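You operate a simulated robot arm through the tools that you are given. There is no shell and no other tool. Be economical: measure what you need, move in short steps, check, and stop when the job is done.

The job below is to be done with a simulated robot arm. You get a single attempt, and the scene is never put back.

## Task
Rack the valve from the winder and wind the iron nipple's tape off.
Fine: green bench; the valve goes in the blue rack, the bare nipple in the grey rack.

Only the result counts: the job must be done as asked and must still hold three seconds after the hand-in. Knocking over, shifting, dropping, spilling or breaking anything else fails it.

## Robot
A 7-joint arm with a two-finger parallel gripper, fixed in place. Base frame: the origin is at the foot of the arm, x ahead of it, y to its left, z up; the work surface is at about z = 85.6. Readings come in cm, degrees, newtons and seconds.
With the tool pointing down near the work surface it reaches from about 30 to 70 cm from the base axis. Its first joint turns from -66.0 to 66.0 degrees. Payload 1.57 kg.
Tool frame: the origin (TCP) lies between the finger pads and is the grasp point; the fingertips stand 3 cm ahead of it; z points along the fingers, y is the line along which they close. Largest opening 11 cm; finger width 2.4, thickness 1.2; the body of the gripper, 4.8 by 11.2 cm, starts 7.8 cm behind the TCP.
Orientation is that of the tool frame in the base frame, as a unit quaternion [w, x, y, z]. With the fingers straight down and closing along the base's y, the tool's x points along the base's -x, its y along +y and its z along -z.

## Interface
- The arm moves only by the tool step_arm. Its argument "increments" is a list that holds one entry, the list of rows, each a list of 7 numbers: the shift along the base's x, y, z in units of 40 mm (1.0 is 40 mm), then the turn, a rotation vector about the base's x, y, z in units of 4 degrees (1.0 is 4 degrees), then the finger opening in cm, from 0 to 11. In form: [[[tx, ty, tz, rx, ry, rz, fingers], ...]]. A call has 1 to 20 rows; each row shifts and turns the commanded pose from where the row before left it. A call with a number of a shift or a turn outside -1 to 1 is refused whole. Rows are played at 5 a second. More than 5 cm and 8.6 degrees between two rows, or a gripper value outside its range, and nothing of the call is played. A pose out of reach is approached as far as the arm can. The call stops where the force on the tool passes 40 N (or 10 N more than at its start, if that is more) or the arm is blocked; 0.2 s more then pass. The fingers move at their own pace (about 10.8 cm/s each) and stop on an object; they squeeze with about 37 N. The grip force told is the motor's: it shows also when the fingers shut on nothing. Time passes only in rows, and 0.2 s behind the last, so rows that do not move let the fingers close. The reply holds the time, the measured pose of the TCP, the force on the tool along the base axes, the opening and the grip force, in the units named above and with some noise.
- Cameras (640 x 400 px; columns grow to the right, rows downward): "scene" is fixed at [16.71, -39.95, 139.9]; the picture's right is [0.73, -0.68, 0.00], its down [-0.46, -0.49, -0.74] and it looks along [0.51, 0.54, -0.67] (base axes); focal length 334 px, centre (320, 200). "wrist" rides on the gripper at [7, 1.6, -14.1] in the tool frame; the picture's right is [-0.23, 0.97, 0.00], its down [-0.86, -0.20, -0.48] and it looks along [-0.47, -0.11, 0.88] (tool axes); focal length 222 px, centre (320, 200). There is no depth. A picture from a camera that has moved, and an enlarged one, comes with that camera's place and axes in the base frame and with its lens. The place of the scene camera against the robot may be out by one fixed shift of up to 1.2 cm in any direction.
- snapshot(camera): a new picture of that camera. The clock stands still meanwhile.
- inspect(camera, box): a new picture of the part [left, top, right, bottom] of that camera's present view, enlarged. The clock stands still meanwhile.
- close_job(): hands the job in; it is judged then, once.

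Work in short steps. Places have to be worked out from the pictures, the camera data and where the tool is seen: move nearer, look again, correct. Check each grasp and each placing, and mend what went wrong. You have 120 turns and 76 pictures in all, those below and enlarged ones among them. Open the gripper and draw the arm clear of the work before you hand the job in, unless the task says otherwise; then end with one line.

The tools are called after "Call:" by a JSON object that holds its "name" and its "arguments". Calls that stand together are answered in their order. step_arm: Moves the arm, as the interface text tells. Its arguments: {"type":"object","properties":{"increments":{"type":"array","items":{"type":"array","items":{"type":"array","items":{"type":"number"}}}}},"required":["increments"]} The other tools are called the same way: snapshot (camera) takes a picture; inspect (camera, box) takes an enlarged picture of a part of a camera's view; close_job () hands the job in.

At the start:

```text
time_s: 0.0
eef_pos: [31.01, -15.15, 115.16]
tool_rot: [0.0, 0.0, 1.0, 0.0]
wrist_force: [0.5, 0.8, -0.6]
opening: 11.01
gripper_force: 0.0
```

scene: 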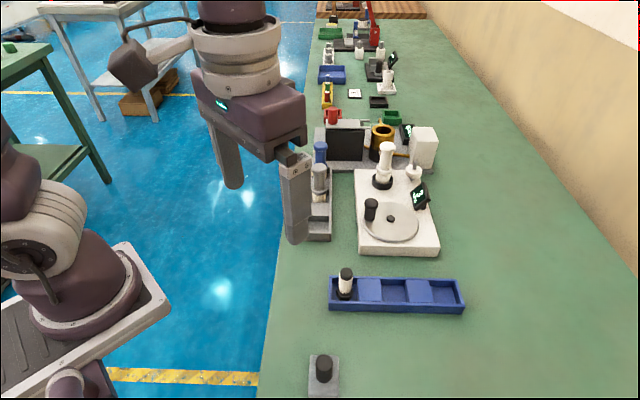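
wrist: 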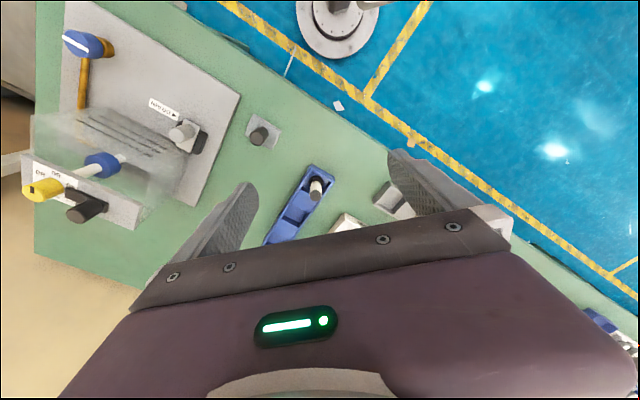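

I'll look closer at the bench around the white winder and the far end before moving.

Call:
{"name": "inspect", "arguments": {"camera": "scene", "box": [300, 100, 480, 260]}}

Call:
{"name": "inspect", "arguments": {"camera": "scene", "box": [290, 0, 440, 120]}}

Call:
{"name": "inspect", "arguments": {"camera": "scene", "box": [290, 250, 490, 400]}}

Call:
{"name": "inspect", "arguments": {"camera": "wrist", "box": [20, 0, 280, 240]}}

```text
2.50 times, centred on (390, 180) of scene
camera zoom: at [16.71, -39.95, 139.9], right [0.73, -0.68, 0.0], down [-0.46, -0.49, -0.74], along [0.51, 0.54, -0.67], focal length 835 px, centre (145, 250)
```

zoom: 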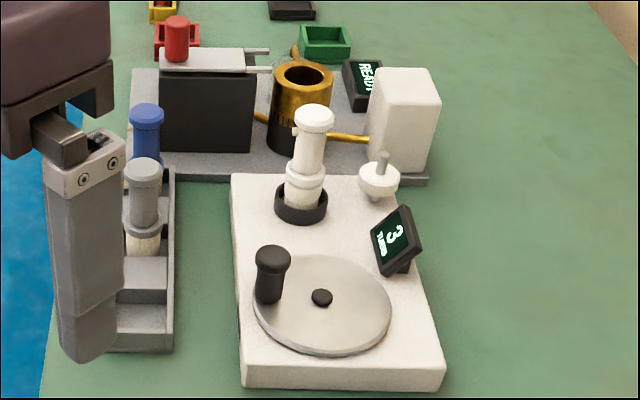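

```text
3.33 times, centred on (365, 60) of scene
camera zoom: at [16.71, -39.95, 139.9], right [0.73, -0.68, 0.0], down [-0.46, -0.49, -0.74], along [0.51, 0.54, -0.67], focal length 1113 px, centre (170, 667)
```

zoom: 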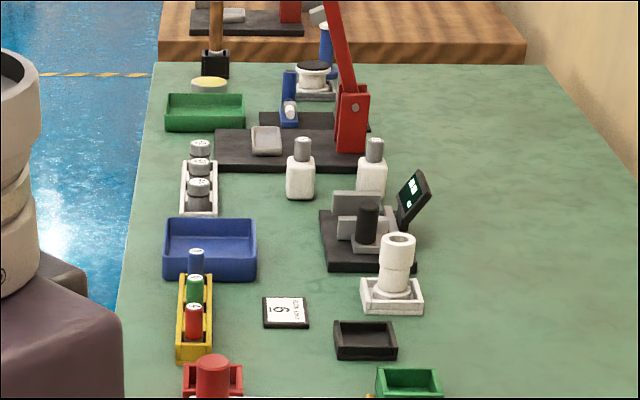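

```text
2.67 times, centred on (390, 325) of scene
camera zoom: at [16.71, -39.95, 139.9], right [0.73, -0.68, 0.0], down [-0.46, -0.49, -0.74], along [0.51, 0.54, -0.67], focal length 890 px, centre (133, -133)
```

zoom: 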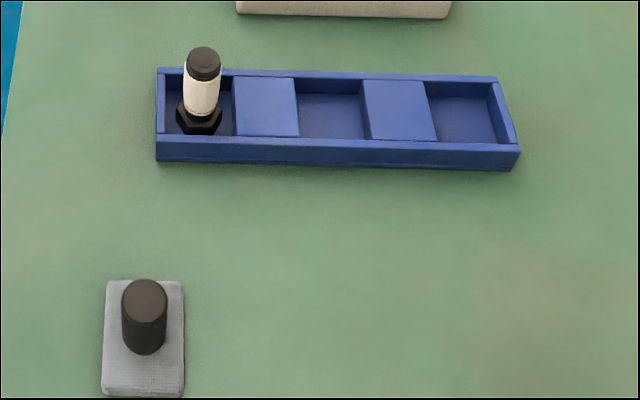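

```text
1.67 times, centred on (150, 120) of wrist
camera zoom: at [23.95, -13.46, 129.14], right [0.23, 0.97, 0.0], down [0.86, -0.2, 0.48], along [0.47, -0.11, -0.88], focal length 370 px, centre (603, 333)
```

zoom: 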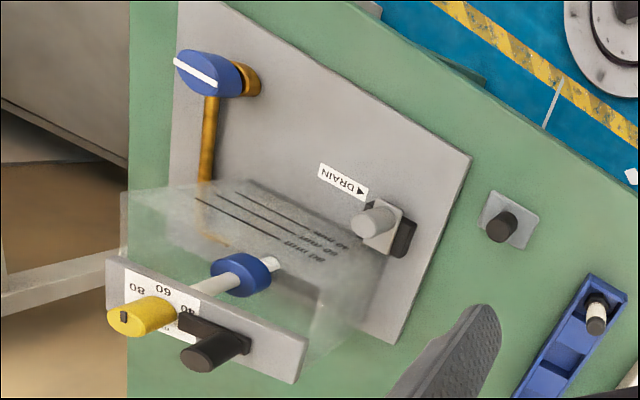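

Bench runs diagonally. I'll raise and move forward for a wrist view of the winder and racks.

Call:
{"name": "step_arm", "arguments": {"increments": [[[0.5, 0, 0.5, 0, 0, 0, 11], [0.8, 0.2, 0.5, 0, 0, 0, 11], [0.8, 0.2, 0.3, 0, 0, 0, 11], [0.5, 0.2, 0, 0, 0, 0, 11], [0.0, 0, 0, 0, 0, 0, 11]]]}}

Call:
{"name": "snapshot", "arguments": {"camera": "wrist"}}

Call:
{"name": "snapshot", "arguments": {"camera": "scene"}}

```text
time_s: 1.2
eef_pos: [41.46, -12.54, 120.21]
tool_rot: [-0.001, 0.0, 1.0, 0.001]
wrist_force: [-0.4, -0.3, 0.9]
opening: 10.99
gripper_force: 0.0
```

```text
69 pictures are left
camera wrist: at [34.37, -10.95, 134.24], right [0.23, 0.97, 0.0], down [0.86, -0.2, 0.48], along [0.47, -0.11, -0.88], focal length 222 px, centre (320, 200)
```

wrist: 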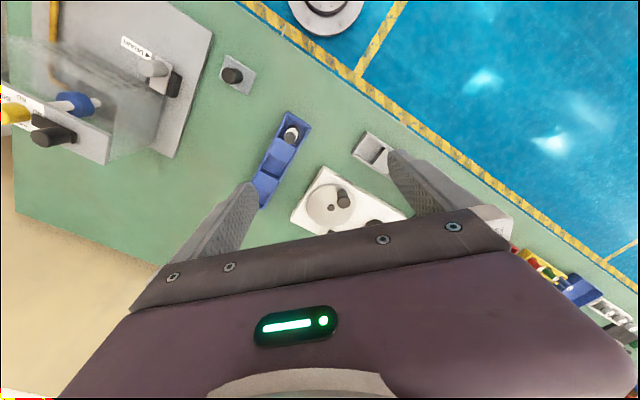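

```text
68 pictures are left
```

scene: 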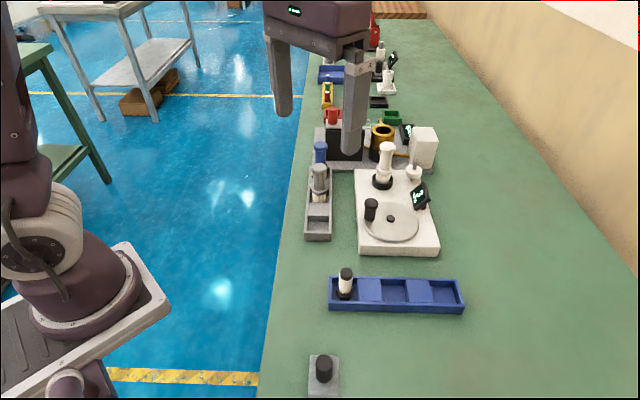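

Now the view is clear; zoom on the grey and blue racks and the winder.

Call:
{"name": "inspect", "arguments": {"camera": "scene", "box": [295, 130, 375, 250]}}

Call:
{"name": "inspect", "arguments": {"camera": "wrist", "box": [240, 90, 440, 235]}}

Call:
{"name": "inspect", "arguments": {"camera": "scene", "box": [350, 130, 450, 260]}}

```text
3.33 times, centred on (335, 190) of scene
camera zoom: at [16.71, -39.95, 139.9], right [0.73, -0.68, 0.0], down [-0.46, -0.49, -0.74], along [0.51, 0.54, -0.67], focal length 1113 px, centre (270, 233)
```

zoom: 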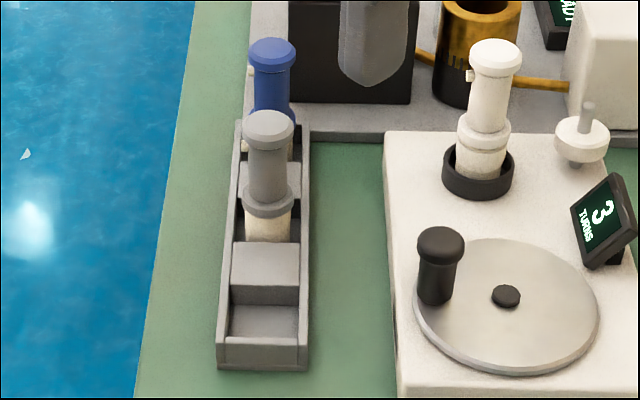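

```text
2.76 times, centred on (340, 162) of wrist
camera zoom: at [34.37, -10.95, 134.24], right [0.23, 0.97, 0.0], down [0.86, -0.2, 0.48], along [0.47, -0.11, -0.88], focal length 613 px, centre (265, 303)
```

zoom: 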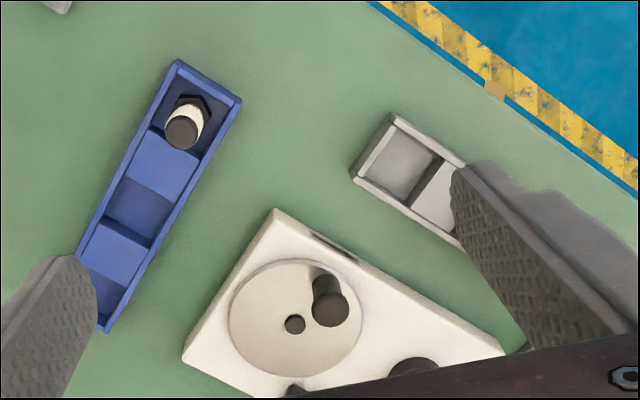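

```text
3.08 times, centred on (400, 195) of scene
camera zoom: at [16.71, -39.95, 139.9], right [0.73, -0.68, 0.0], down [-0.46, -0.49, -0.74], along [0.51, 0.54, -0.67], focal length 1027 px, centre (74, 215)
```

zoom: 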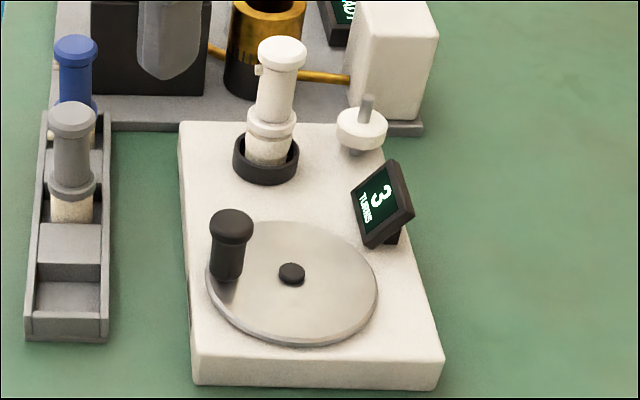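

I want an oblique close-up to tell which part is the iron nipple; tilting the tool so the wrist camera looks forward.

Call:
{"name": "step_arm", "arguments": {"increments": [[[0, 0.2, -0.2, 0, -1, 0, 11], [0, 0.2, -0.2, 0, -1, 0, 11], [0, 0.2, -0.2, 0, -1, 0, 11], [0, 0.2, -0.2, 0, -1, 0, 11], [0, 0.2, -0.2, 0, -1, 0, 11], [0, 0.2, -0.2, 0, -1, 0, 11], [0, 0.2, -0.3, 0, -1, 0, 11], [0, 0.1, -0.3, 0, -1, 0, 11], [0, 0, 0, 0, 0, 0, 11]]]}}

Call:
{"name": "snapshot", "arguments": {"camera": "wrist"}}

```text
time_s: 3.2
eef_pos: [41.38, -6.65, 112.92]
tool_rot: [0.276, 0.001, 0.961, 0.0]
wrist_force: [-0.3, -0.4, -1.2]
opening: 10.99
gripper_force: 0.1
```

```text
64 pictures are left
camera wrist: at [27.89, -4.97, 121.23], right [0.19, 0.97, 0.12], down [0.47, -0.2, 0.86], along [0.86, -0.11, -0.5], focal length 222 px, centre (320, 200)
```

wrist: 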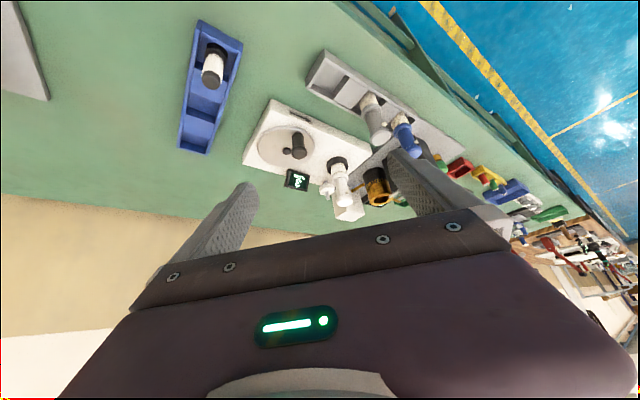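

Zoom into the three candidate parts.

Call:
{"name": "inspect", "arguments": {"camera": "wrist", "box": [300, 40, 460, 220]}}

Call:
{"name": "inspect", "arguments": {"camera": "wrist", "box": [170, 20, 270, 160]}}

```text
2.22 times, centred on (380, 130) of wrist
camera zoom: at [27.89, -4.97, 121.23], right [0.19, 0.97, 0.12], down [0.47, -0.2, 0.86], along [0.86, -0.11, -0.5], focal length 494 px, centre (187, 356)
```

zoom: 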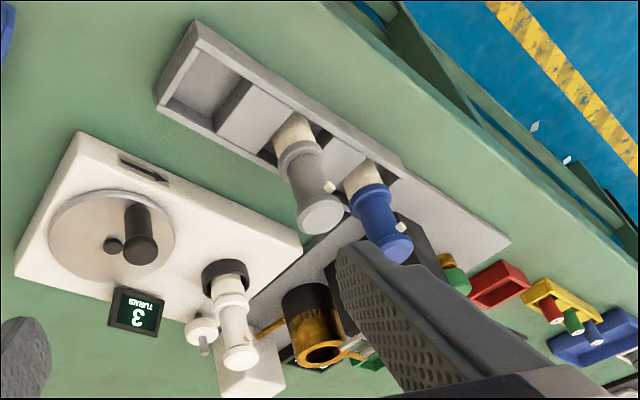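

```text
2.86 times, centred on (220, 90) of wrist
camera zoom: at [27.89, -4.97, 121.23], right [0.19, 0.97, 0.12], down [0.47, -0.2, 0.86], along [0.86, -0.11, -0.5], focal length 635 px, centre (606, 514)
```

zoom: 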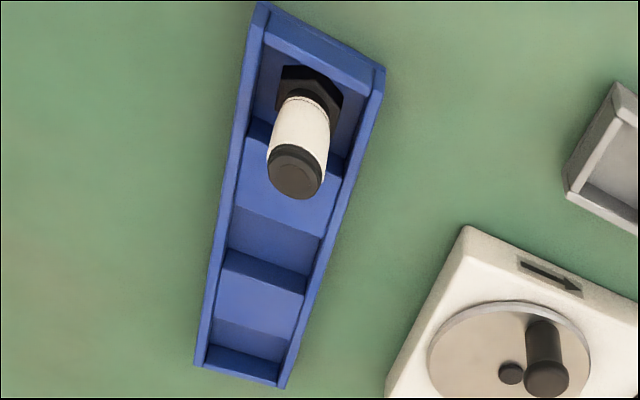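

The black hex piece with white wrap in the blue rack is the iron nipple; the white valve sits in the winder collar near (68.3, -5.3). I straighten the tool, yaw it so the fingers close along the bench's length, and approach.

Call:
{"name": "step_arm", "arguments": {"increments": [[[0.2, 0, 0.05, 0, 1, 0, 11], [0.2, 0, 0.05, 0, 1, 0, 11], [0.2, 0, 0.05, 0, 1, 0, 11], [0.2, 0, 0.05, 0, 1, 0, 11], [0.2, 0, 0.05, 0, 1, 0, 11], [0.2, 0, 0.05, 0, 1, 0, 11], [0.2, 0, 0.05, 0, 1, 0, 11], [0.2, 0, 0.05, 0, 1, 0, 11], [0.2, 0, 0, 0, 0, -1, 11], [0.2, 0, 0, 0, 0, -1, 11], [0.2, 0, 0, 0, 0, -1, 11], [0.2, 0, 0, 0, 0, -1, 11], [0.2, 0, 0, 0, 0, -1, 11], [0.2, 0, 0, 0, 0, -1, 11], [0.2, 0, 0, 0, 0, -1, 11], [0.2, 0, 0, 0, 0, -1, 11], [0.2, 0, 0, 0, 0, -1, 11], [0.2, 0, 0, 0, 0, -1, 11], [0.2, 0, 0, 0, 0, -0.85, 11], [0, 0, 0, 0, 0, 0, 11]]]}}

Call:
{"name": "snapshot", "arguments": {"camera": "wrist"}}

Call:
{"name": "inspect", "arguments": {"camera": "scene", "box": [300, 60, 480, 260]}}

```text
time_s: 7.4
eef_pos: [56.76, -6.74, 114.81]
tool_rot: [0.0, 0.369, 0.929, 0.0]
wrist_force: [-1.0, 0.1, 0.0]
opening: 11.02
gripper_force: 0.0
```

```text
61 pictures are left
camera wrist: at [52.61, -0.74, 128.81], right [0.83, 0.55, 0.0], down [0.48, -0.73, 0.48], along [0.26, -0.4, -0.88], focal length 222 px, centre (320, 200)
```

wrist: 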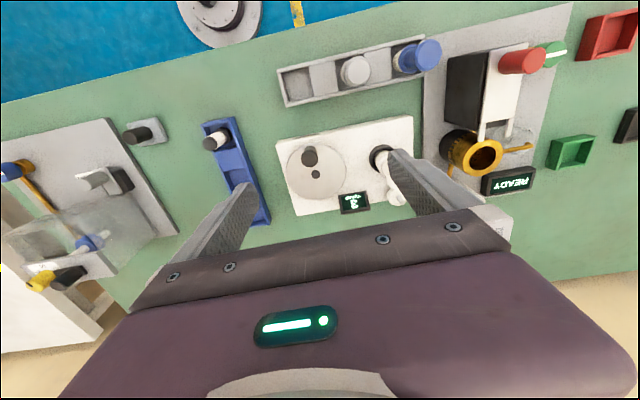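

```text
2.00 times, centred on (390, 160) of scene
camera zoom: at [16.71, -39.95, 139.9], right [0.73, -0.68, 0.0], down [-0.46, -0.49, -0.74], along [0.51, 0.54, -0.67], focal length 668 px, centre (180, 280)
```

zoom: 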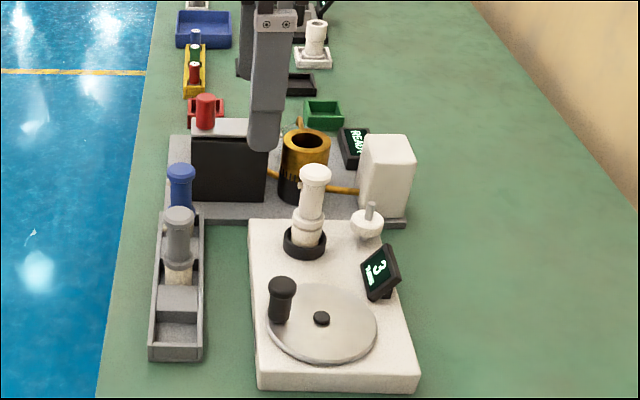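

Collar estimated at (68.7, -5.0). Move above it, tips still above the valve top.

Call:
{"name": "step_arm", "arguments": {"increments": [[[0.75, 0.1, 0, 0, 0, 0, 11], [0.75, 0.1, 0, 0, 0, 0, 11], [0.75, 0.1, -0.3, 0, 0, 0, 11], [0.7, 0.1, -0.6, 0, 0, 0, 11], [0, 0, -0.6, 0, 0, 0, 11], [0, 0, 0, 0, 0, 0, 11]]]}}

Call:
{"name": "snapshot", "arguments": {"camera": "wrist"}}

Call:
{"name": "inspect", "arguments": {"camera": "scene", "box": [300, 60, 480, 260]}}

```text
time_s: 8.8
eef_pos: [64.34, -5.37, 109.82]
tool_rot: [-0.001, 0.37, 0.929, 0.0]
wrist_force: [0.7, 1.2, -0.4]
opening: 10.98
gripper_force: 0.0
out of reach, approached as far as the arm can: row 3, 4
```

```text
59 pictures are left
camera wrist: at [60.29, 0.63, 123.82], right [0.83, 0.55, 0.0], down [0.48, -0.73, 0.48], along [0.26, -0.4, -0.88], focal length 222 px, centre (320, 200)
```

wrist: 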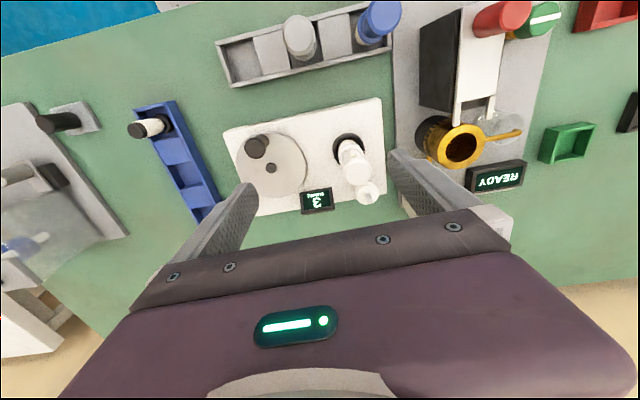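

```text
2.00 times, centred on (390, 160) of scene
camera zoom: at [16.71, -39.95, 139.9], right [0.73, -0.68, 0.0], down [-0.46, -0.49, -0.74], along [0.51, 0.54, -0.67], focal length 668 px, centre (180, 280)
```

zoom: 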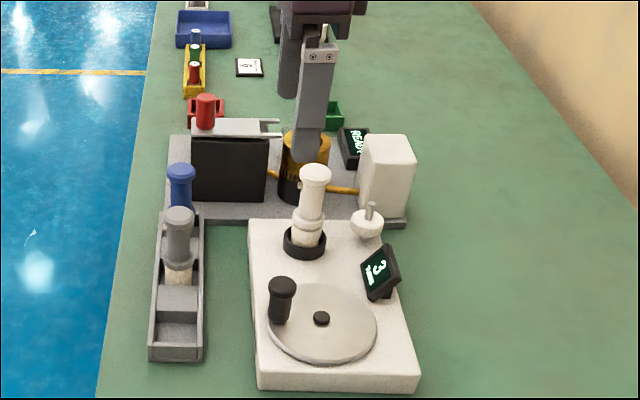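

Reach at that height was limited; go lower first (tips stay above the valve), then forward.

Call:
{"name": "step_arm", "arguments": {"increments": [[[0, 0, -0.45, 0, 0, 0, 11], [0, 0, -0.4, 0, 0, 0, 11], [0.5, 0.08, 0, 0, 0, 0, 11], [0.5, 0.08, 0, 0, 0, 0, 11], [0, 0, 0, 0, 0, 0, 11]]]}}

Call:
{"name": "snapshot", "arguments": {"camera": "wrist"}}

Call:
{"name": "inspect", "arguments": {"camera": "scene", "box": [320, 80, 460, 220]}}

```text
time_s: 10.0
eef_pos: [66.34, -5.04, 106.35]
tool_rot: [0.0, 0.37, 0.929, 0.0]
wrist_force: [0.3, -0.6, 0.6]
opening: 11.01
gripper_force: 0.0
out of reach, approached as far as the arm can: row 4
```

```text
57 pictures are left
camera wrist: at [62.28, 0.94, 120.41], right [0.83, 0.55, 0.0], down [0.48, -0.73, 0.48], along [0.26, -0.4, -0.88], focal length 222 px, centre (320, 200)
```

wrist: 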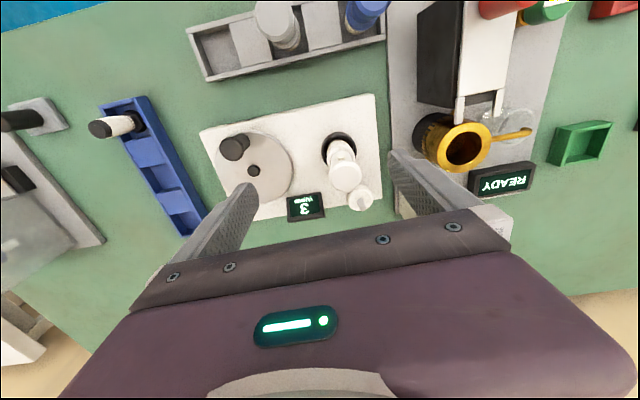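

```text
2.86 times, centred on (390, 150) of scene
camera zoom: at [16.71, -39.95, 139.9], right [0.73, -0.68, 0.0], down [-0.46, -0.49, -0.74], along [0.51, 0.54, -0.67], focal length 954 px, centre (120, 343)
```

zoom: 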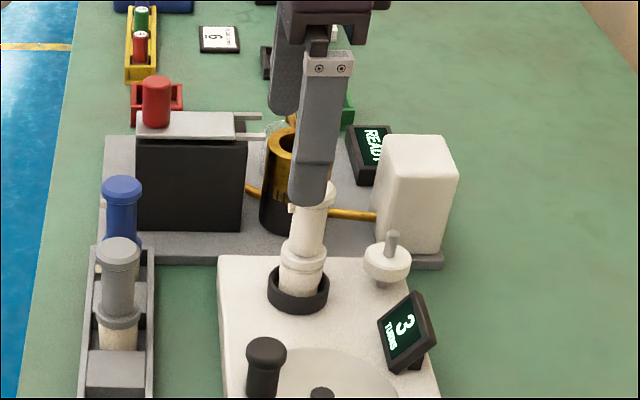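

Valve axis ≈ (68.5, -4.5). Narrow the opening a bit, descend, then forward.

Call:
{"name": "step_arm", "arguments": {"increments": [[[0, 0, -0.5, 0, 0, 0, 9.6], [0.1, 0, -0.5, 0, 0, 0, 9.6], [0.1, 0.03, -0.5, 0, 0, 0, 9.6], [0.15, 0.05, -0.3, 0, 0, 0, 9.6], [0.15, 0.05, -0.2, 0, 0, 0, 9.6], [0, 0, 0, 0, 0, 0, 9.6]]]}}

Call:
{"name": "snapshot", "arguments": {"camera": "wrist"}}

Call:
{"name": "inspect", "arguments": {"camera": "scene", "box": [320, 80, 460, 220]}}

```text
time_s: 11.4
eef_pos: [68.31, -4.53, 98.6]
tool_rot: [0.001, 0.369, 0.929, -0.001]
wrist_force: [-0.3, -0.4, 0.0]
opening: 9.58
gripper_force: 0.1
```

```text
55 pictures are left
camera wrist: at [64.27, 1.43, 112.56], right [0.83, 0.55, 0.0], down [0.48, -0.73, 0.48], along [0.26, -0.4, -0.88], focal length 222 px, centre (320, 200)
```

wrist: 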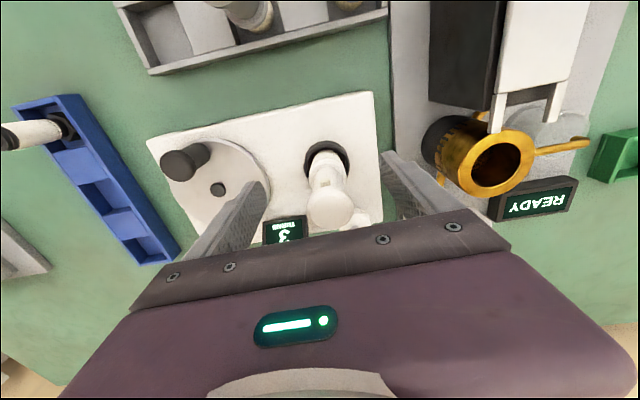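

```text
2.86 times, centred on (390, 150) of scene
camera zoom: at [16.71, -39.95, 139.9], right [0.73, -0.68, 0.0], down [-0.46, -0.49, -0.74], along [0.51, 0.54, -0.67], focal length 954 px, centre (120, 343)
```

zoom: 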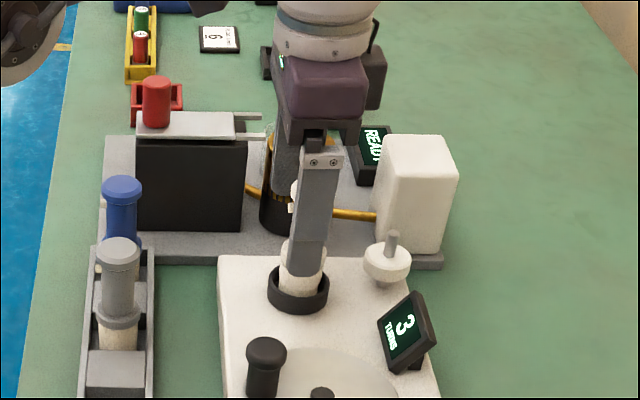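

Call:
{"name": "inspect", "arguments": {"camera": "wrist", "box": [200, 130, 440, 260]}}

Call:
{"name": "inspect", "arguments": {"camera": "scene", "box": [360, 110, 420, 200]}}

```text
2.67 times, centred on (320, 195) of wrist
camera zoom: at [64.27, 1.43, 112.56], right [0.83, 0.55, 0.0], down [0.48, -0.73, 0.48], along [0.26, -0.4, -0.88], focal length 592 px, centre (320, 213)
```

zoom: 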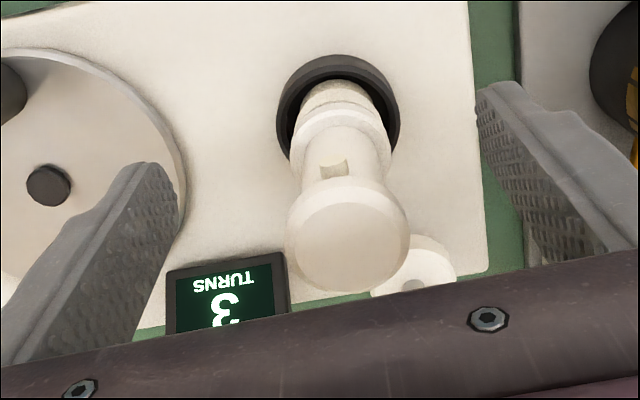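

```text
4.44 times, centred on (390, 155) of scene
camera zoom: at [16.71, -39.95, 139.9], right [0.73, -0.68, 0.0], down [-0.46, -0.49, -0.74], along [0.51, 0.54, -0.67], focal length 1484 px, centre (9, 400)
```

zoom: 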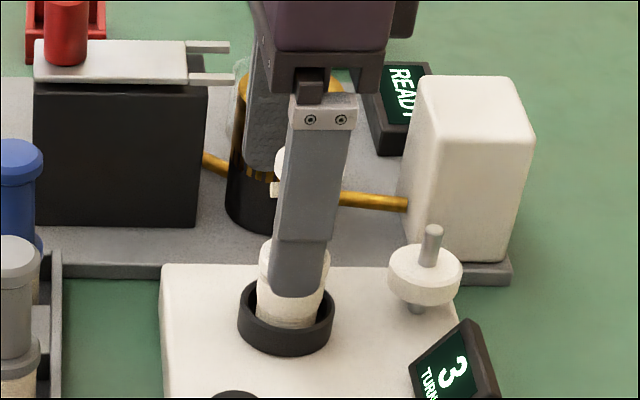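

Valve sits between the fingers, slightly off centre. Centre and close.

Call:
{"name": "step_arm", "arguments": {"increments": [[[0.07, 0.07, 0, 0, 0, 0, 9.6], [0, 0, 0, 0, 0, 0, 5], [0, 0, 0, 0, 0, 0, 2], [0, 0, 0, 0, 0, 0, 1], [0, 0, 0, 0, 0, 0, 1], [0, 0, 0, 0, 0, 0, 1]]]}}

Call:
{"name": "inspect", "arguments": {"camera": "wrist", "box": [200, 130, 440, 260]}}

```text
time_s: 12.8
eef_pos: [68.67, -4.27, 98.57]
tool_rot: [0.0, 0.369, 0.93, -0.001]
wrist_force: [-0.5, 0.3, -0.5]
opening: 3.29
gripper_force: 37.6
```

```text
2.67 times, centred on (320, 195) of wrist
camera zoom: at [64.59, 1.76, 112.56], right [0.83, 0.55, 0.0], down [0.48, -0.73, 0.48], along [0.27, -0.4, -0.88], focal length 592 px, centre (320, 213)
```

zoom: 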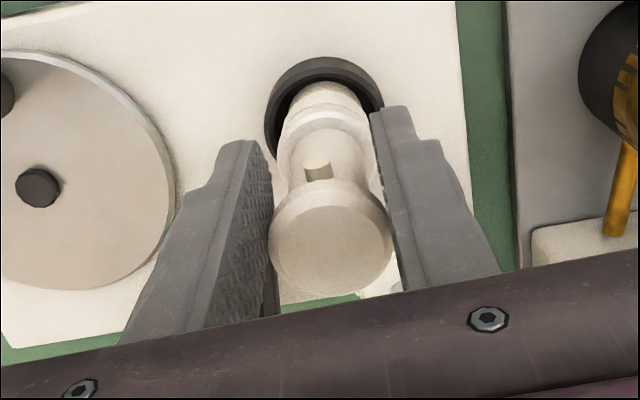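

Grasp holds (3.29 cm). Lift straight in small steps, then retreat.

Call:
{"name": "step_arm", "arguments": {"increments": [[[0, 0, 0.3, 0, 0, 0, 1], [0, 0, 0.3, 0, 0, 0, 1], [0, 0, 0.25, 0, 0, 0, 1], [-0.05, 0, 0.25, 0, 0, 0, 1], [-0.1, 0, 0.25, 0, 0, 0, 1], [-0.3, 0, 0.3, 0, 0, 0, 1], [-0.3, 0, 0.3, 0, 0, 0, 1], [-0.4, 0, 0.3, 0, 0, 0, 1], [0, 0, 0, 0, 0, 0, 1]]]}}

Call:
{"name": "inspect", "arguments": {"camera": "scene", "box": [300, 60, 480, 320]}}

Call:
{"name": "snapshot", "arguments": {"camera": "wrist"}}

```text
time_s: 14.8
eef_pos: [64.11, -4.16, 107.22]
tool_rot: [0.001, 0.37, 0.929, 0.0]
wrist_force: [0.9, 0.2, -1.5]
opening: 3.28
gripper_force: 36.3
out of reach, approached as far as the arm can: row 2
```

```text
1.54 times, centred on (390, 190) of scene
camera zoom: at [16.71, -39.95, 139.9], right [0.73, -0.68, 0.0], down [-0.46, -0.49, -0.74], along [0.51, 0.54, -0.67], focal length 514 px, centre (212, 215)
```

zoom: 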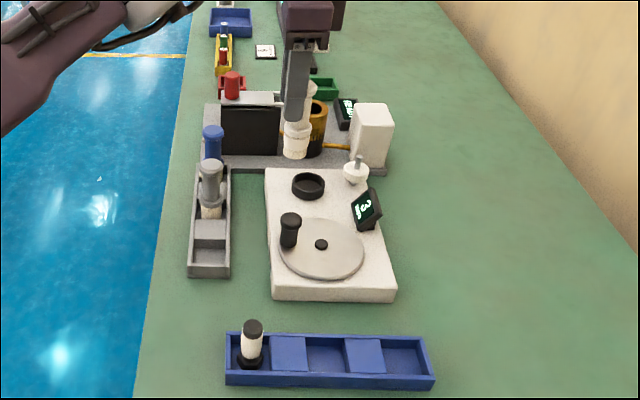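

```text
49 pictures are left
camera wrist: at [60.01, 1.77, 121.44], right [0.83, 0.55, 0.0], down [0.48, -0.73, 0.48], along [0.26, -0.4, -0.88], focal length 222 px, centre (320, 200)
```

wrist: 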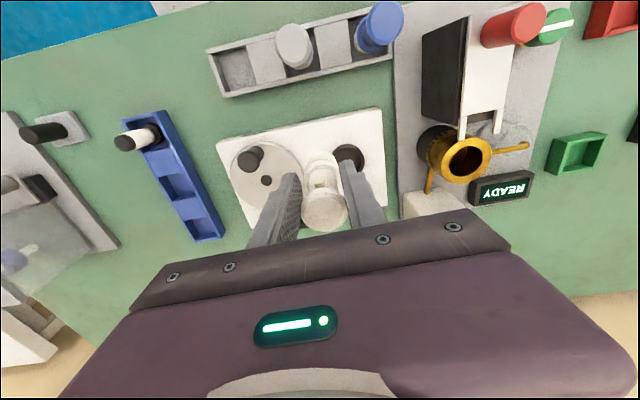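

Valve is clear. Carry it high to above the middle well of the blue rack, estimated (49.1, -24.1).

Call:
{"name": "step_arm", "arguments": {"increments": [[[-0.3, -0.3, 0.6, 0, 0, 0, 1], [-0.45, -0.6, 0.6, 0, 0, 0, 1], [-0.6, -0.8, 0, 0, 0, 0, 1], [-0.6, -0.8, 0, 0, 0, 0, 1], [-0.6, -0.8, 0, 0, 0, 0, 1], [-0.6, -0.8, 0, 0, 0, 0, 1], [-0.6, -0.85, 0, 0, 0, 0, 1], [0, 0, 0, 0, 0, 0, 1], [0, 0, 0, 0, 0, 0, 1]]]}}

Call:
{"name": "snapshot", "arguments": {"camera": "wrist"}}

Call:
{"name": "inspect", "arguments": {"camera": "scene", "box": [290, 140, 490, 340]}}

```text
time_s: 16.8
eef_pos: [48.88, -23.96, 112.29]
tool_rot: [0.0, 0.371, 0.929, 0.0]
wrist_force: [0.8, -0.1, -2.0]
opening: 3.25
gripper_force: 37.3
```

```text
48 pictures are left
camera wrist: at [44.85, -17.99, 126.42], right [0.83, 0.55, 0.0], down [0.48, -0.73, 0.48], along [0.26, -0.4, -0.88], focal length 222 px, centre (320, 200)
```

wrist: 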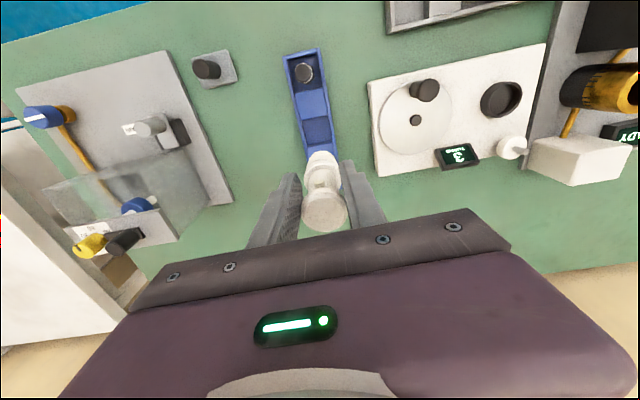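

```text
2.00 times, centred on (390, 240) of scene
camera zoom: at [16.71, -39.95, 139.9], right [0.73, -0.68, 0.0], down [-0.46, -0.49, -0.74], along [0.51, 0.54, -0.67], focal length 668 px, centre (180, 120)
```

zoom: 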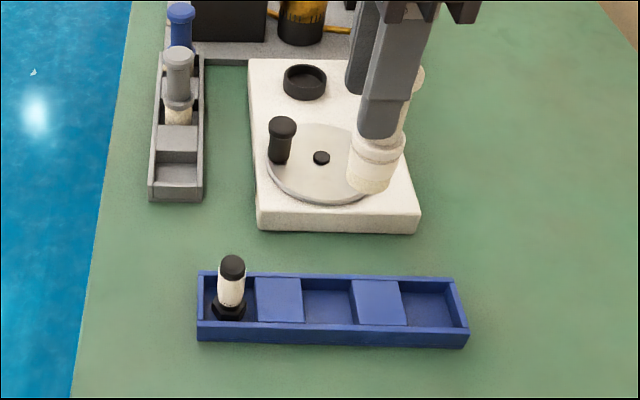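

Call:
{"name": "inspect", "arguments": {"camera": "wrist", "box": [260, 40, 380, 190]}}

```text
2.67 times, centred on (320, 115) of wrist
camera zoom: at [44.85, -17.99, 126.42], right [0.83, 0.55, 0.0], down [0.48, -0.73, 0.48], along [0.26, -0.4, -0.88], focal length 592 px, centre (320, 427)
```

zoom: 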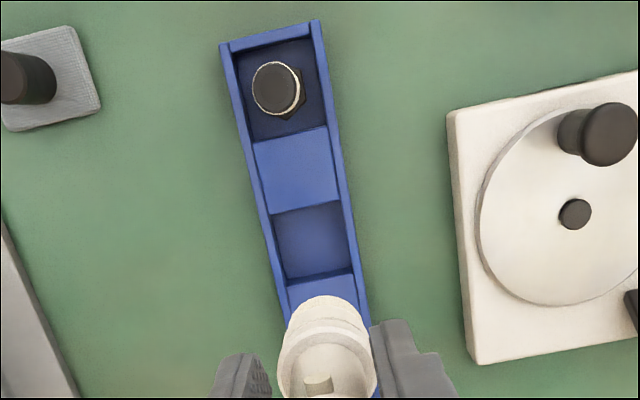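

Well centre refined to ≈(48.7,-24.7). Shift and lower partway, then check.

Call:
{"name": "step_arm", "arguments": {"increments": [[[-0.04, -0.18, -0.5, 0, 0, 0, 1], [0, 0, -0.6, 0, 0, 0, 1], [0, 0, -0.6, 0, 0, 0, 1], [0, 0, -0.6, 0, 0, 0, 1], [0, 0, -0.2, 0, 0, 0, 1], [0, 0, 0, 0, 0, 0, 1]]]}}

Call:
{"name": "inspect", "arguments": {"camera": "wrist", "box": [220, 20, 420, 240]}}

Call:
{"name": "inspect", "arguments": {"camera": "scene", "box": [310, 200, 480, 330]}}

```text
time_s: 18.2
eef_pos: [48.9, -24.72, 102.22]
tool_rot: [0.0, 0.37, 0.929, 0.0]
wrist_force: [-0.2, 0.4, -1.6]
opening: 3.27
gripper_force: 37.3
```

```text
1.82 times, centred on (320, 130) of wrist
camera zoom: at [44.81, -18.73, 116.27], right [0.83, 0.55, 0.0], down [0.48, -0.73, 0.48], along [0.26, -0.4, -0.88], focal length 404 px, centre (320, 327)
```

zoom: 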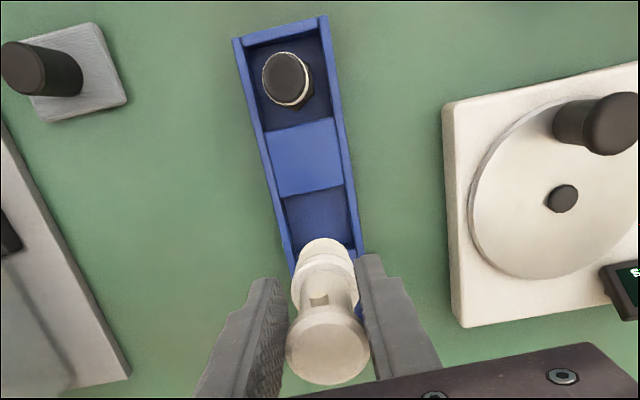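

```text
3.08 times, centred on (395, 265) of scene
camera zoom: at [16.71, -39.95, 139.9], right [0.73, -0.68, 0.0], down [-0.46, -0.49, -0.74], along [0.51, 0.54, -0.67], focal length 1027 px, centre (89, 0)
```

zoom: 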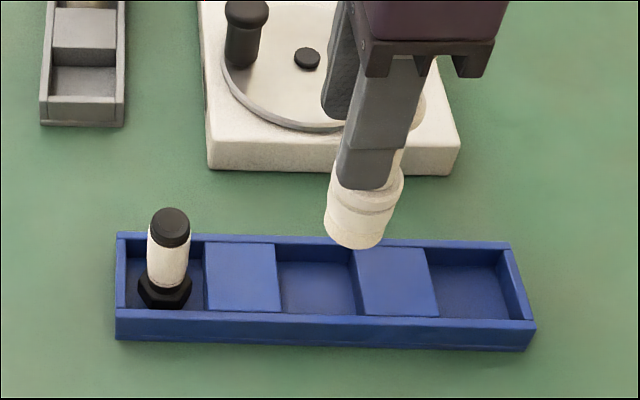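

Valve bottom is aligned with the middle well in both views. Lower further.

Call:
{"name": "step_arm", "arguments": {"increments": [[[0, -0.02, -0.4, 0, 0, 0, 1], [0, 0, -0.4, 0, 0, 0, 1], [0, 0, -0.3, 0, 0, 0, 1], [0, 0, -0.15, 0, 0, 0, 1], [0, 0, -0.1, 0, 0, 0, 1], [0, 0, 0, 0, 0, 0, 1]]]}}

Call:
{"name": "inspect", "arguments": {"camera": "scene", "box": [310, 200, 480, 330]}}

Call:
{"name": "inspect", "arguments": {"camera": "wrist", "box": [220, 20, 420, 240]}}

```text
time_s: 19.6
eef_pos: [48.79, -24.87, 96.96]
tool_rot: [0.002, 0.37, 0.929, -0.001]
wrist_force: [-3.3, 2.9, 27.9]
opening: 3.24
gripper_force: 36.9
```

```text
3.08 times, centred on (395, 265) of scene
camera zoom: at [16.66, -39.91, 139.92], right [0.73, -0.68, 0.0], down [-0.46, -0.49, -0.74], along [0.51, 0.54, -0.67], focal length 1027 px, centre (89, 0)
```

zoom: 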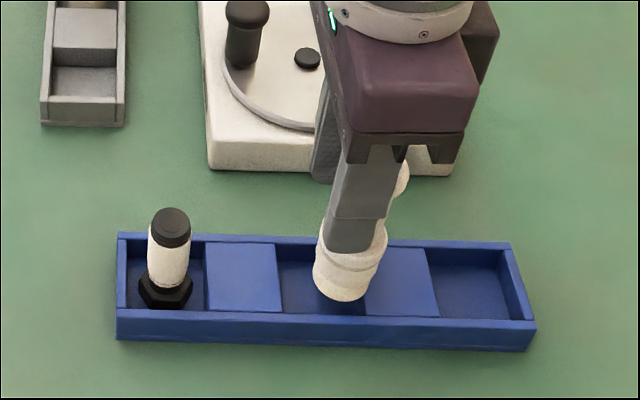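

```text
1.82 times, centred on (320, 130) of wrist
camera zoom: at [44.8, -18.83, 111.04], right [0.83, 0.55, 0.0], down [0.48, -0.73, 0.48], along [0.27, -0.4, -0.88], focal length 404 px, centre (320, 327)
```

zoom: 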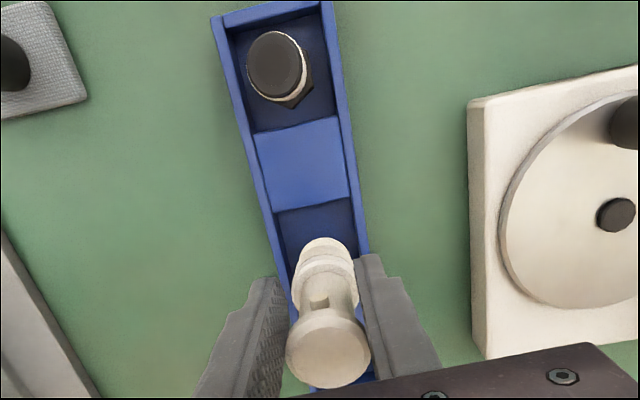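

Contact at z≈97 with a sideways push: the bottom probably touches the far divider. Lift slightly, shift 0.8 cm towards the nipple side, and look.

Call:
{"name": "step_arm", "arguments": {"increments": [[[0, 0, 0.25, 0, 0, 0, 1], [-0.15, 0.13, 0.0, 0, 0, 0, 1], [0, 0, -0.12, 0, 0, 0, 1], [0, 0, -0.12, 0, 0, 0, 1], [0, 0, -0.1, 0, 0, 0, 1], [0, 0, 0, 0, 0, 0, 1]]]}}

Call:
{"name": "inspect", "arguments": {"camera": "scene", "box": [340, 250, 460, 330]}}

Call:
{"name": "inspect", "arguments": {"camera": "wrist", "box": [260, 80, 380, 200]}}

```text
time_s: 21.0
eef_pos: [48.44, -24.27, 96.45]
tool_rot: [0.0, 0.369, 0.929, 0.0]
wrist_force: [-0.3, -1.0, -0.5]
opening: 3.21
gripper_force: 37.1
```

```text
5.00 times, centred on (400, 290) of scene
camera zoom: at [16.71, -39.95, 139.9], right [0.73, -0.68, 0.0], down [-0.46, -0.49, -0.74], along [0.51, 0.54, -0.67], focal length 1669 px, centre (-80, -250)
```

zoom: 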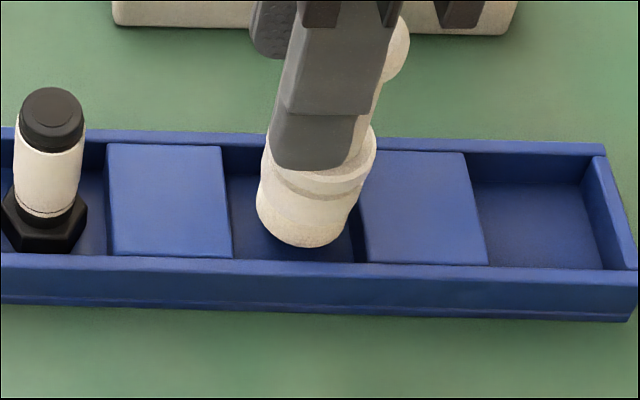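

```text
3.33 times, centred on (320, 140) of wrist
camera zoom: at [44.22, -18.3, 110.57], right [0.83, 0.55, 0.0], down [0.48, -0.73, 0.48], along [0.26, -0.4, -0.88], focal length 740 px, centre (320, 400)
```

zoom: 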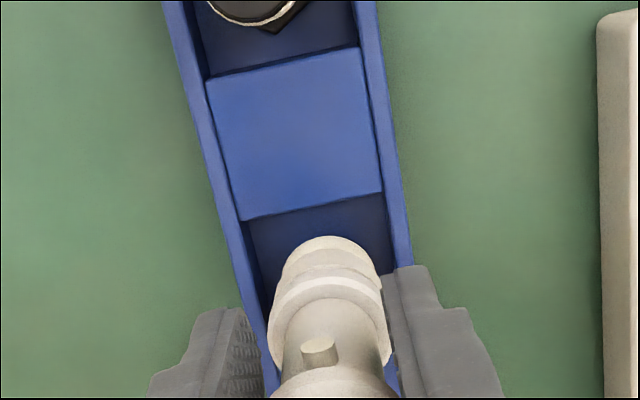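

Now it is below the earlier contact height with no force, so it's entering the well. Continue down gently.

Call:
{"name": "step_arm", "arguments": {"increments": [[[0, 0, -0.1, 0, 0, 0, 1], [0, 0, -0.1, 0, 0, 0, 1], [0, 0, -0.1, 0, 0, 0, 1], [0, 0, 0, 0, 0, 0, 1]]]}}

Call:
{"name": "inspect", "arguments": {"camera": "scene", "box": [340, 250, 460, 330]}}

```text
time_s: 22.0
eef_pos: [48.3, -24.3, 95.34]
tool_rot: [0.001, 0.37, 0.929, 0.001]
wrist_force: [-0.3, 0.7, 0.1]
opening: 3.21
gripper_force: 36.3
```

```text
5.00 times, centred on (400, 290) of scene
camera zoom: at [16.71, -39.95, 139.9], right [0.73, -0.68, 0.0], down [-0.46, -0.49, -0.74], along [0.51, 0.54, -0.67], focal length 1669 px, centre (-80, -250)
```

zoom: 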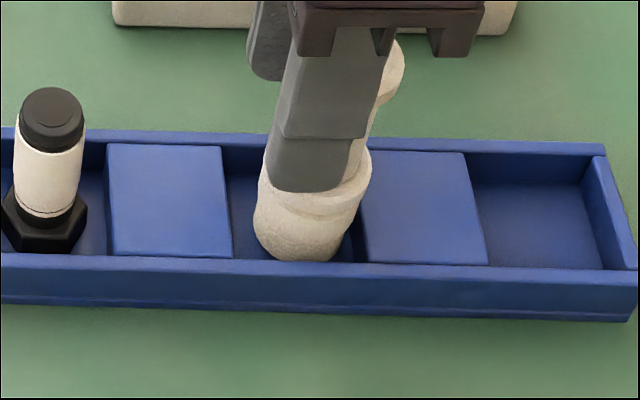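

Call:
{"name": "step_arm", "arguments": {"increments": [[[0, 0, -0.06, 0, 0, 0, 1], [0, 0, -0.06, 0, 0, 0, 1], [0, 0, -0.06, 0, 0, 0, 1], [0, 0, -0.06, 0, 0, 0, 1], [0, 0, 0, 0, 0, 0, 1]]]}}

Call:
{"name": "inspect", "arguments": {"camera": "scene", "box": [340, 230, 460, 330]}}

Call:
{"name": "inspect", "arguments": {"camera": "wrist", "box": [240, 80, 400, 240]}}

```text
time_s: 23.2
eef_pos: [48.22, -24.28, 94.32]
tool_rot: [0.0, 0.37, 0.929, 0.0]
wrist_force: [-2.9, 2.7, 27.2]
opening: 3.03
gripper_force: 37.1
```

```text
4.00 times, centred on (400, 280) of scene
camera zoom: at [16.66, -39.92, 139.92], right [0.73, -0.68, 0.0], down [-0.46, -0.49, -0.74], along [0.51, 0.54, -0.67], focal length 1336 px, centre (0, -120)
```

zoom: 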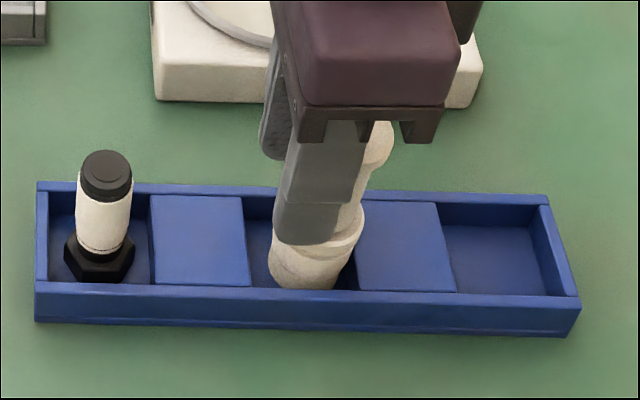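

```text
2.50 times, centred on (320, 160) of wrist
camera zoom: at [44.17, -18.33, 108.43], right [0.83, 0.55, 0.0], down [0.48, -0.73, 0.48], along [0.27, -0.4, -0.88], focal length 555 px, centre (320, 300)
```

zoom: 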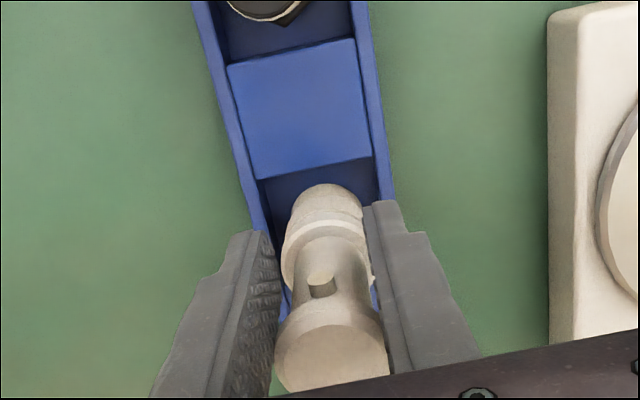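

Valve has bottomed in the well at 94.3. Ease off the push and open.

Call:
{"name": "step_arm", "arguments": {"increments": [[[0, 0, 0.04, 0, 0, 0, 1], [0, 0, 0, 0, 0, 0, 3.2], [0, 0, 0, 0, 0, 0, 3.6], [0, 0, 0, 0, 0, 0, 4.2], [0, 0, 0, 0, 0, 0, 5.5], [0, 0, 0, 0, 0, 0, 7], [0, 0, 0, 0, 0, 0, 7]]]}}

Call:
{"name": "inspect", "arguments": {"camera": "wrist", "box": [240, 80, 400, 240]}}

Call:
{"name": "inspect", "arguments": {"camera": "scene", "box": [340, 230, 460, 330]}}

```text
time_s: 24.8
eef_pos: [48.31, -24.24, 94.48]
tool_rot: [0.0, 0.37, 0.929, 0.0]
wrist_force: [-0.6, 0.3, -0.4]
opening: 7.0
gripper_force: 0.1
```

```text
2.50 times, centred on (320, 160) of wrist
camera zoom: at [44.15, -18.32, 108.54], right [0.83, 0.55, 0.0], down [0.48, -0.73, 0.48], along [0.26, -0.4, -0.88], focal length 555 px, centre (320, 300)
```

zoom: 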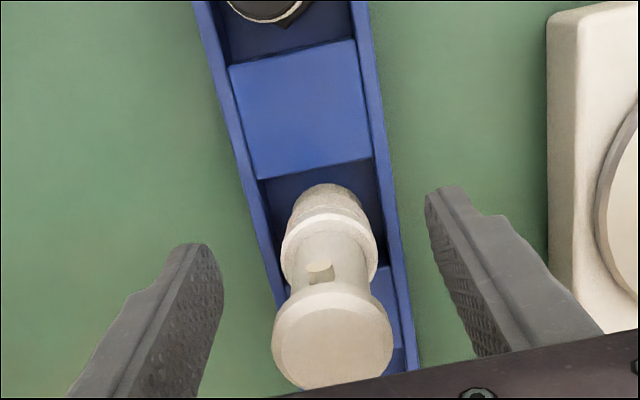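

```text
4.00 times, centred on (400, 280) of scene
camera zoom: at [16.71, -39.95, 139.9], right [0.73, -0.68, 0.0], down [-0.46, -0.49, -0.74], along [0.51, 0.54, -0.67], focal length 1336 px, centre (0, -120)
```

zoom: 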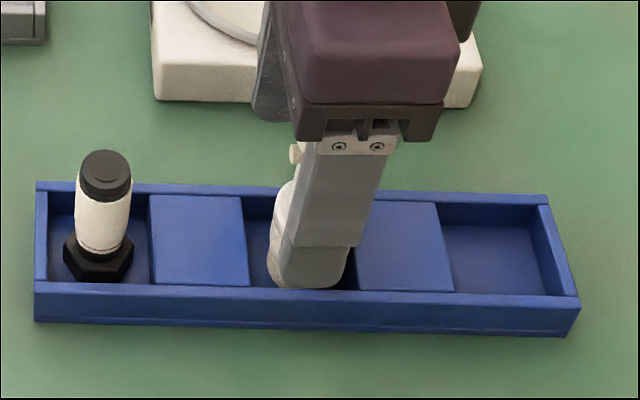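

Valve stands free. Withdraw straight up and look.

Call:
{"name": "step_arm", "arguments": {"increments": [[[0, 0, 0.3, 0, 0, 0, 7.5], [0, 0, 0.6, 0, 0, 0, 7.5], [0, 0, 0.8, 0, 0, 0, 7.5], [0, 0, 0.8, 0, 0, 0, 7.5], [0, 0, 0.8, 0, 0, 0, 7.5], [-0.7, 0.6, 0, 0, 0, 0, 7.5], [-0.7, 0.6, 0, 0, 0, 0, 7.5], [0, 0, 0, 0, 0, 0, 7.5]]]}}

Call:
{"name": "snapshot", "arguments": {"camera": "scene"}}

Call:
{"name": "inspect", "arguments": {"camera": "wrist", "box": [220, 40, 420, 240]}}

```text
time_s: 26.6
eef_pos: [42.37, -19.59, 107.47]
tool_rot: [0.0, 0.369, 0.929, 0.0]
wrist_force: [-0.1, 0.7, -0.2]
opening: 7.5
gripper_force: 0.1
```

```text
34 pictures are left
```

scene: 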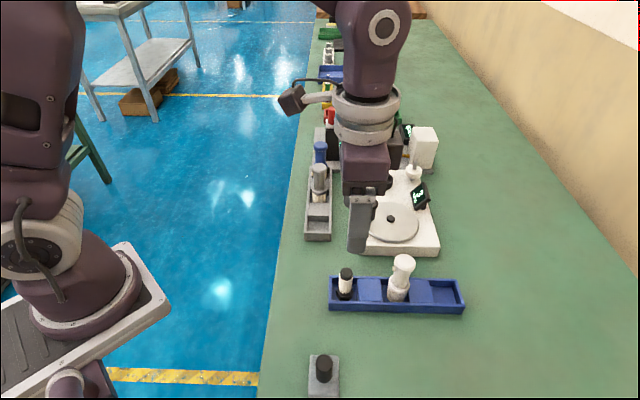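

```text
2.00 times, centred on (320, 140) of wrist
camera zoom: at [38.31, -13.47, 121.55], right [0.83, 0.55, 0.0], down [0.48, -0.73, 0.48], along [0.26, -0.4, -0.88], focal length 444 px, centre (320, 320)
```

zoom: 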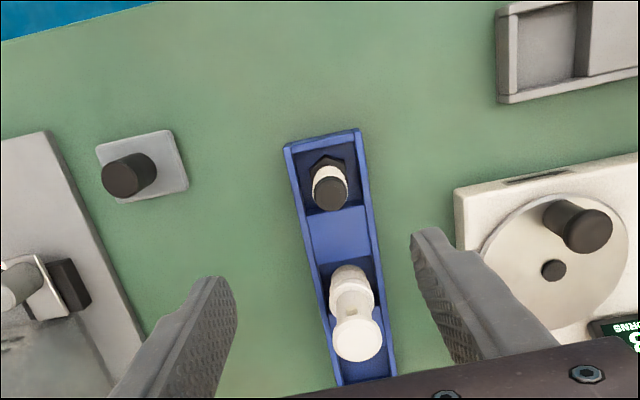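

Valve is upright in the blue rack. Nipple at ≈(42.0, -18.15), top z≈95. Go over it and down with the fingers open.

Call:
{"name": "step_arm", "arguments": {"increments": [[[-0.1, 0.36, 0, 0, 0, 0, 7.5], [0, 0, -0.7, 0, 0, 0, 7.5], [0, 0, -0.7, 0, 0, 0, 7.5], [0, 0, -0.7, 0, 0, 0, 7.5], [0, 0, -0.5, 0, 0, 0, 7.5], [0, 0, -0.4, 0, 0, 0, 7.5], [0, 0, 0, 0, 0, 0, 7.5]]]}}

Call:
{"name": "inspect", "arguments": {"camera": "wrist", "box": [220, 100, 420, 240]}}

Call:
{"name": "inspect", "arguments": {"camera": "scene", "box": [310, 210, 430, 330]}}

```text
time_s: 28.2
eef_pos: [42.3, -18.08, 95.74]
tool_rot: [0.0, 0.371, 0.929, -0.001]
wrist_force: [0.1, -0.3, 1.2]
opening: 7.48
gripper_force: 0.2
```

```text
2.86 times, centred on (320, 170) of wrist
camera zoom: at [38.17, -12.15, 109.75], right [0.83, 0.55, 0.0], down [0.48, -0.73, 0.48], along [0.26, -0.4, -0.88], focal length 635 px, centre (320, 286)
```

zoom: 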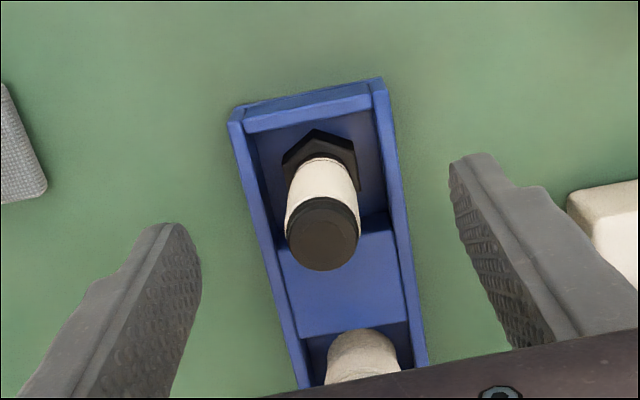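

```text
3.33 times, centred on (370, 270) of scene
camera zoom: at [16.71, -39.95, 139.9], right [0.73, -0.68, 0.0], down [-0.46, -0.49, -0.74], along [0.51, 0.54, -0.67], focal length 1113 px, centre (153, -33)
```

zoom: 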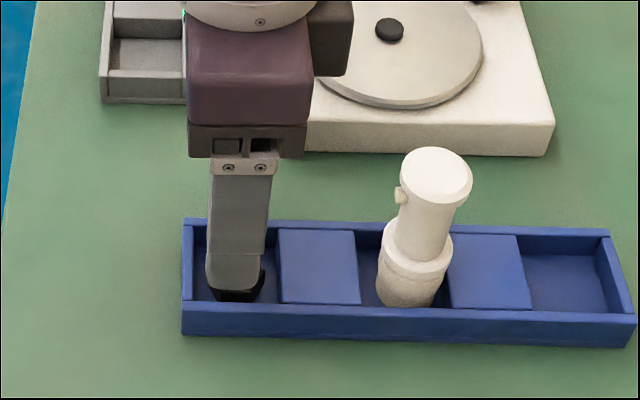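

Nipple centred between fingers. Lower 1 cm and close gently.

Call:
{"name": "step_arm", "arguments": {"increments": [[[-0.04, 0.03, -0.25, 0, 0, 0, 7.5], [0, 0, 0, 0, 0, 0, 5], [0, 0, 0, 0, 0, 0, 3], [0, 0, 0, 0, 0, 0, 1], [0, 0, 0, 0, 0, 0, 1], [0, 0, 0, 0, 0, 0, 1]]]}}

Call:
{"name": "inspect", "arguments": {"camera": "wrist", "box": [220, 100, 420, 240]}}

```text
time_s: 29.6
eef_pos: [42.18, -17.98, 94.63]
tool_rot: [0.0, 0.369, 0.929, 0.0]
wrist_force: [-0.3, 0.6, 0.8]
opening: 1.97
gripper_force: 33.1
```

```text
2.86 times, centred on (320, 170) of wrist
camera zoom: at [38.07, -12.0, 108.78], right [0.83, 0.55, 0.0], down [0.48, -0.73, 0.48], along [0.26, -0.4, -0.88], focal length 635 px, centre (320, 286)
```

zoom: 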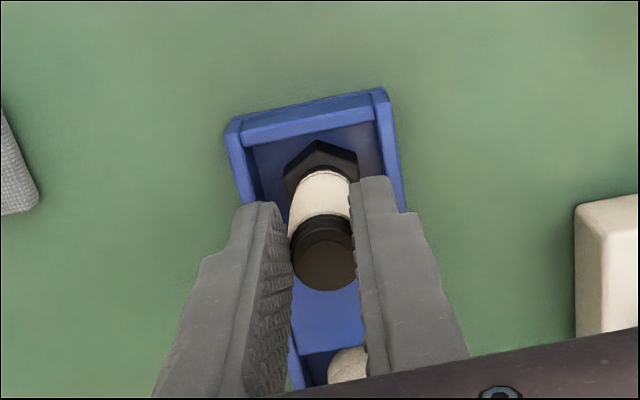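

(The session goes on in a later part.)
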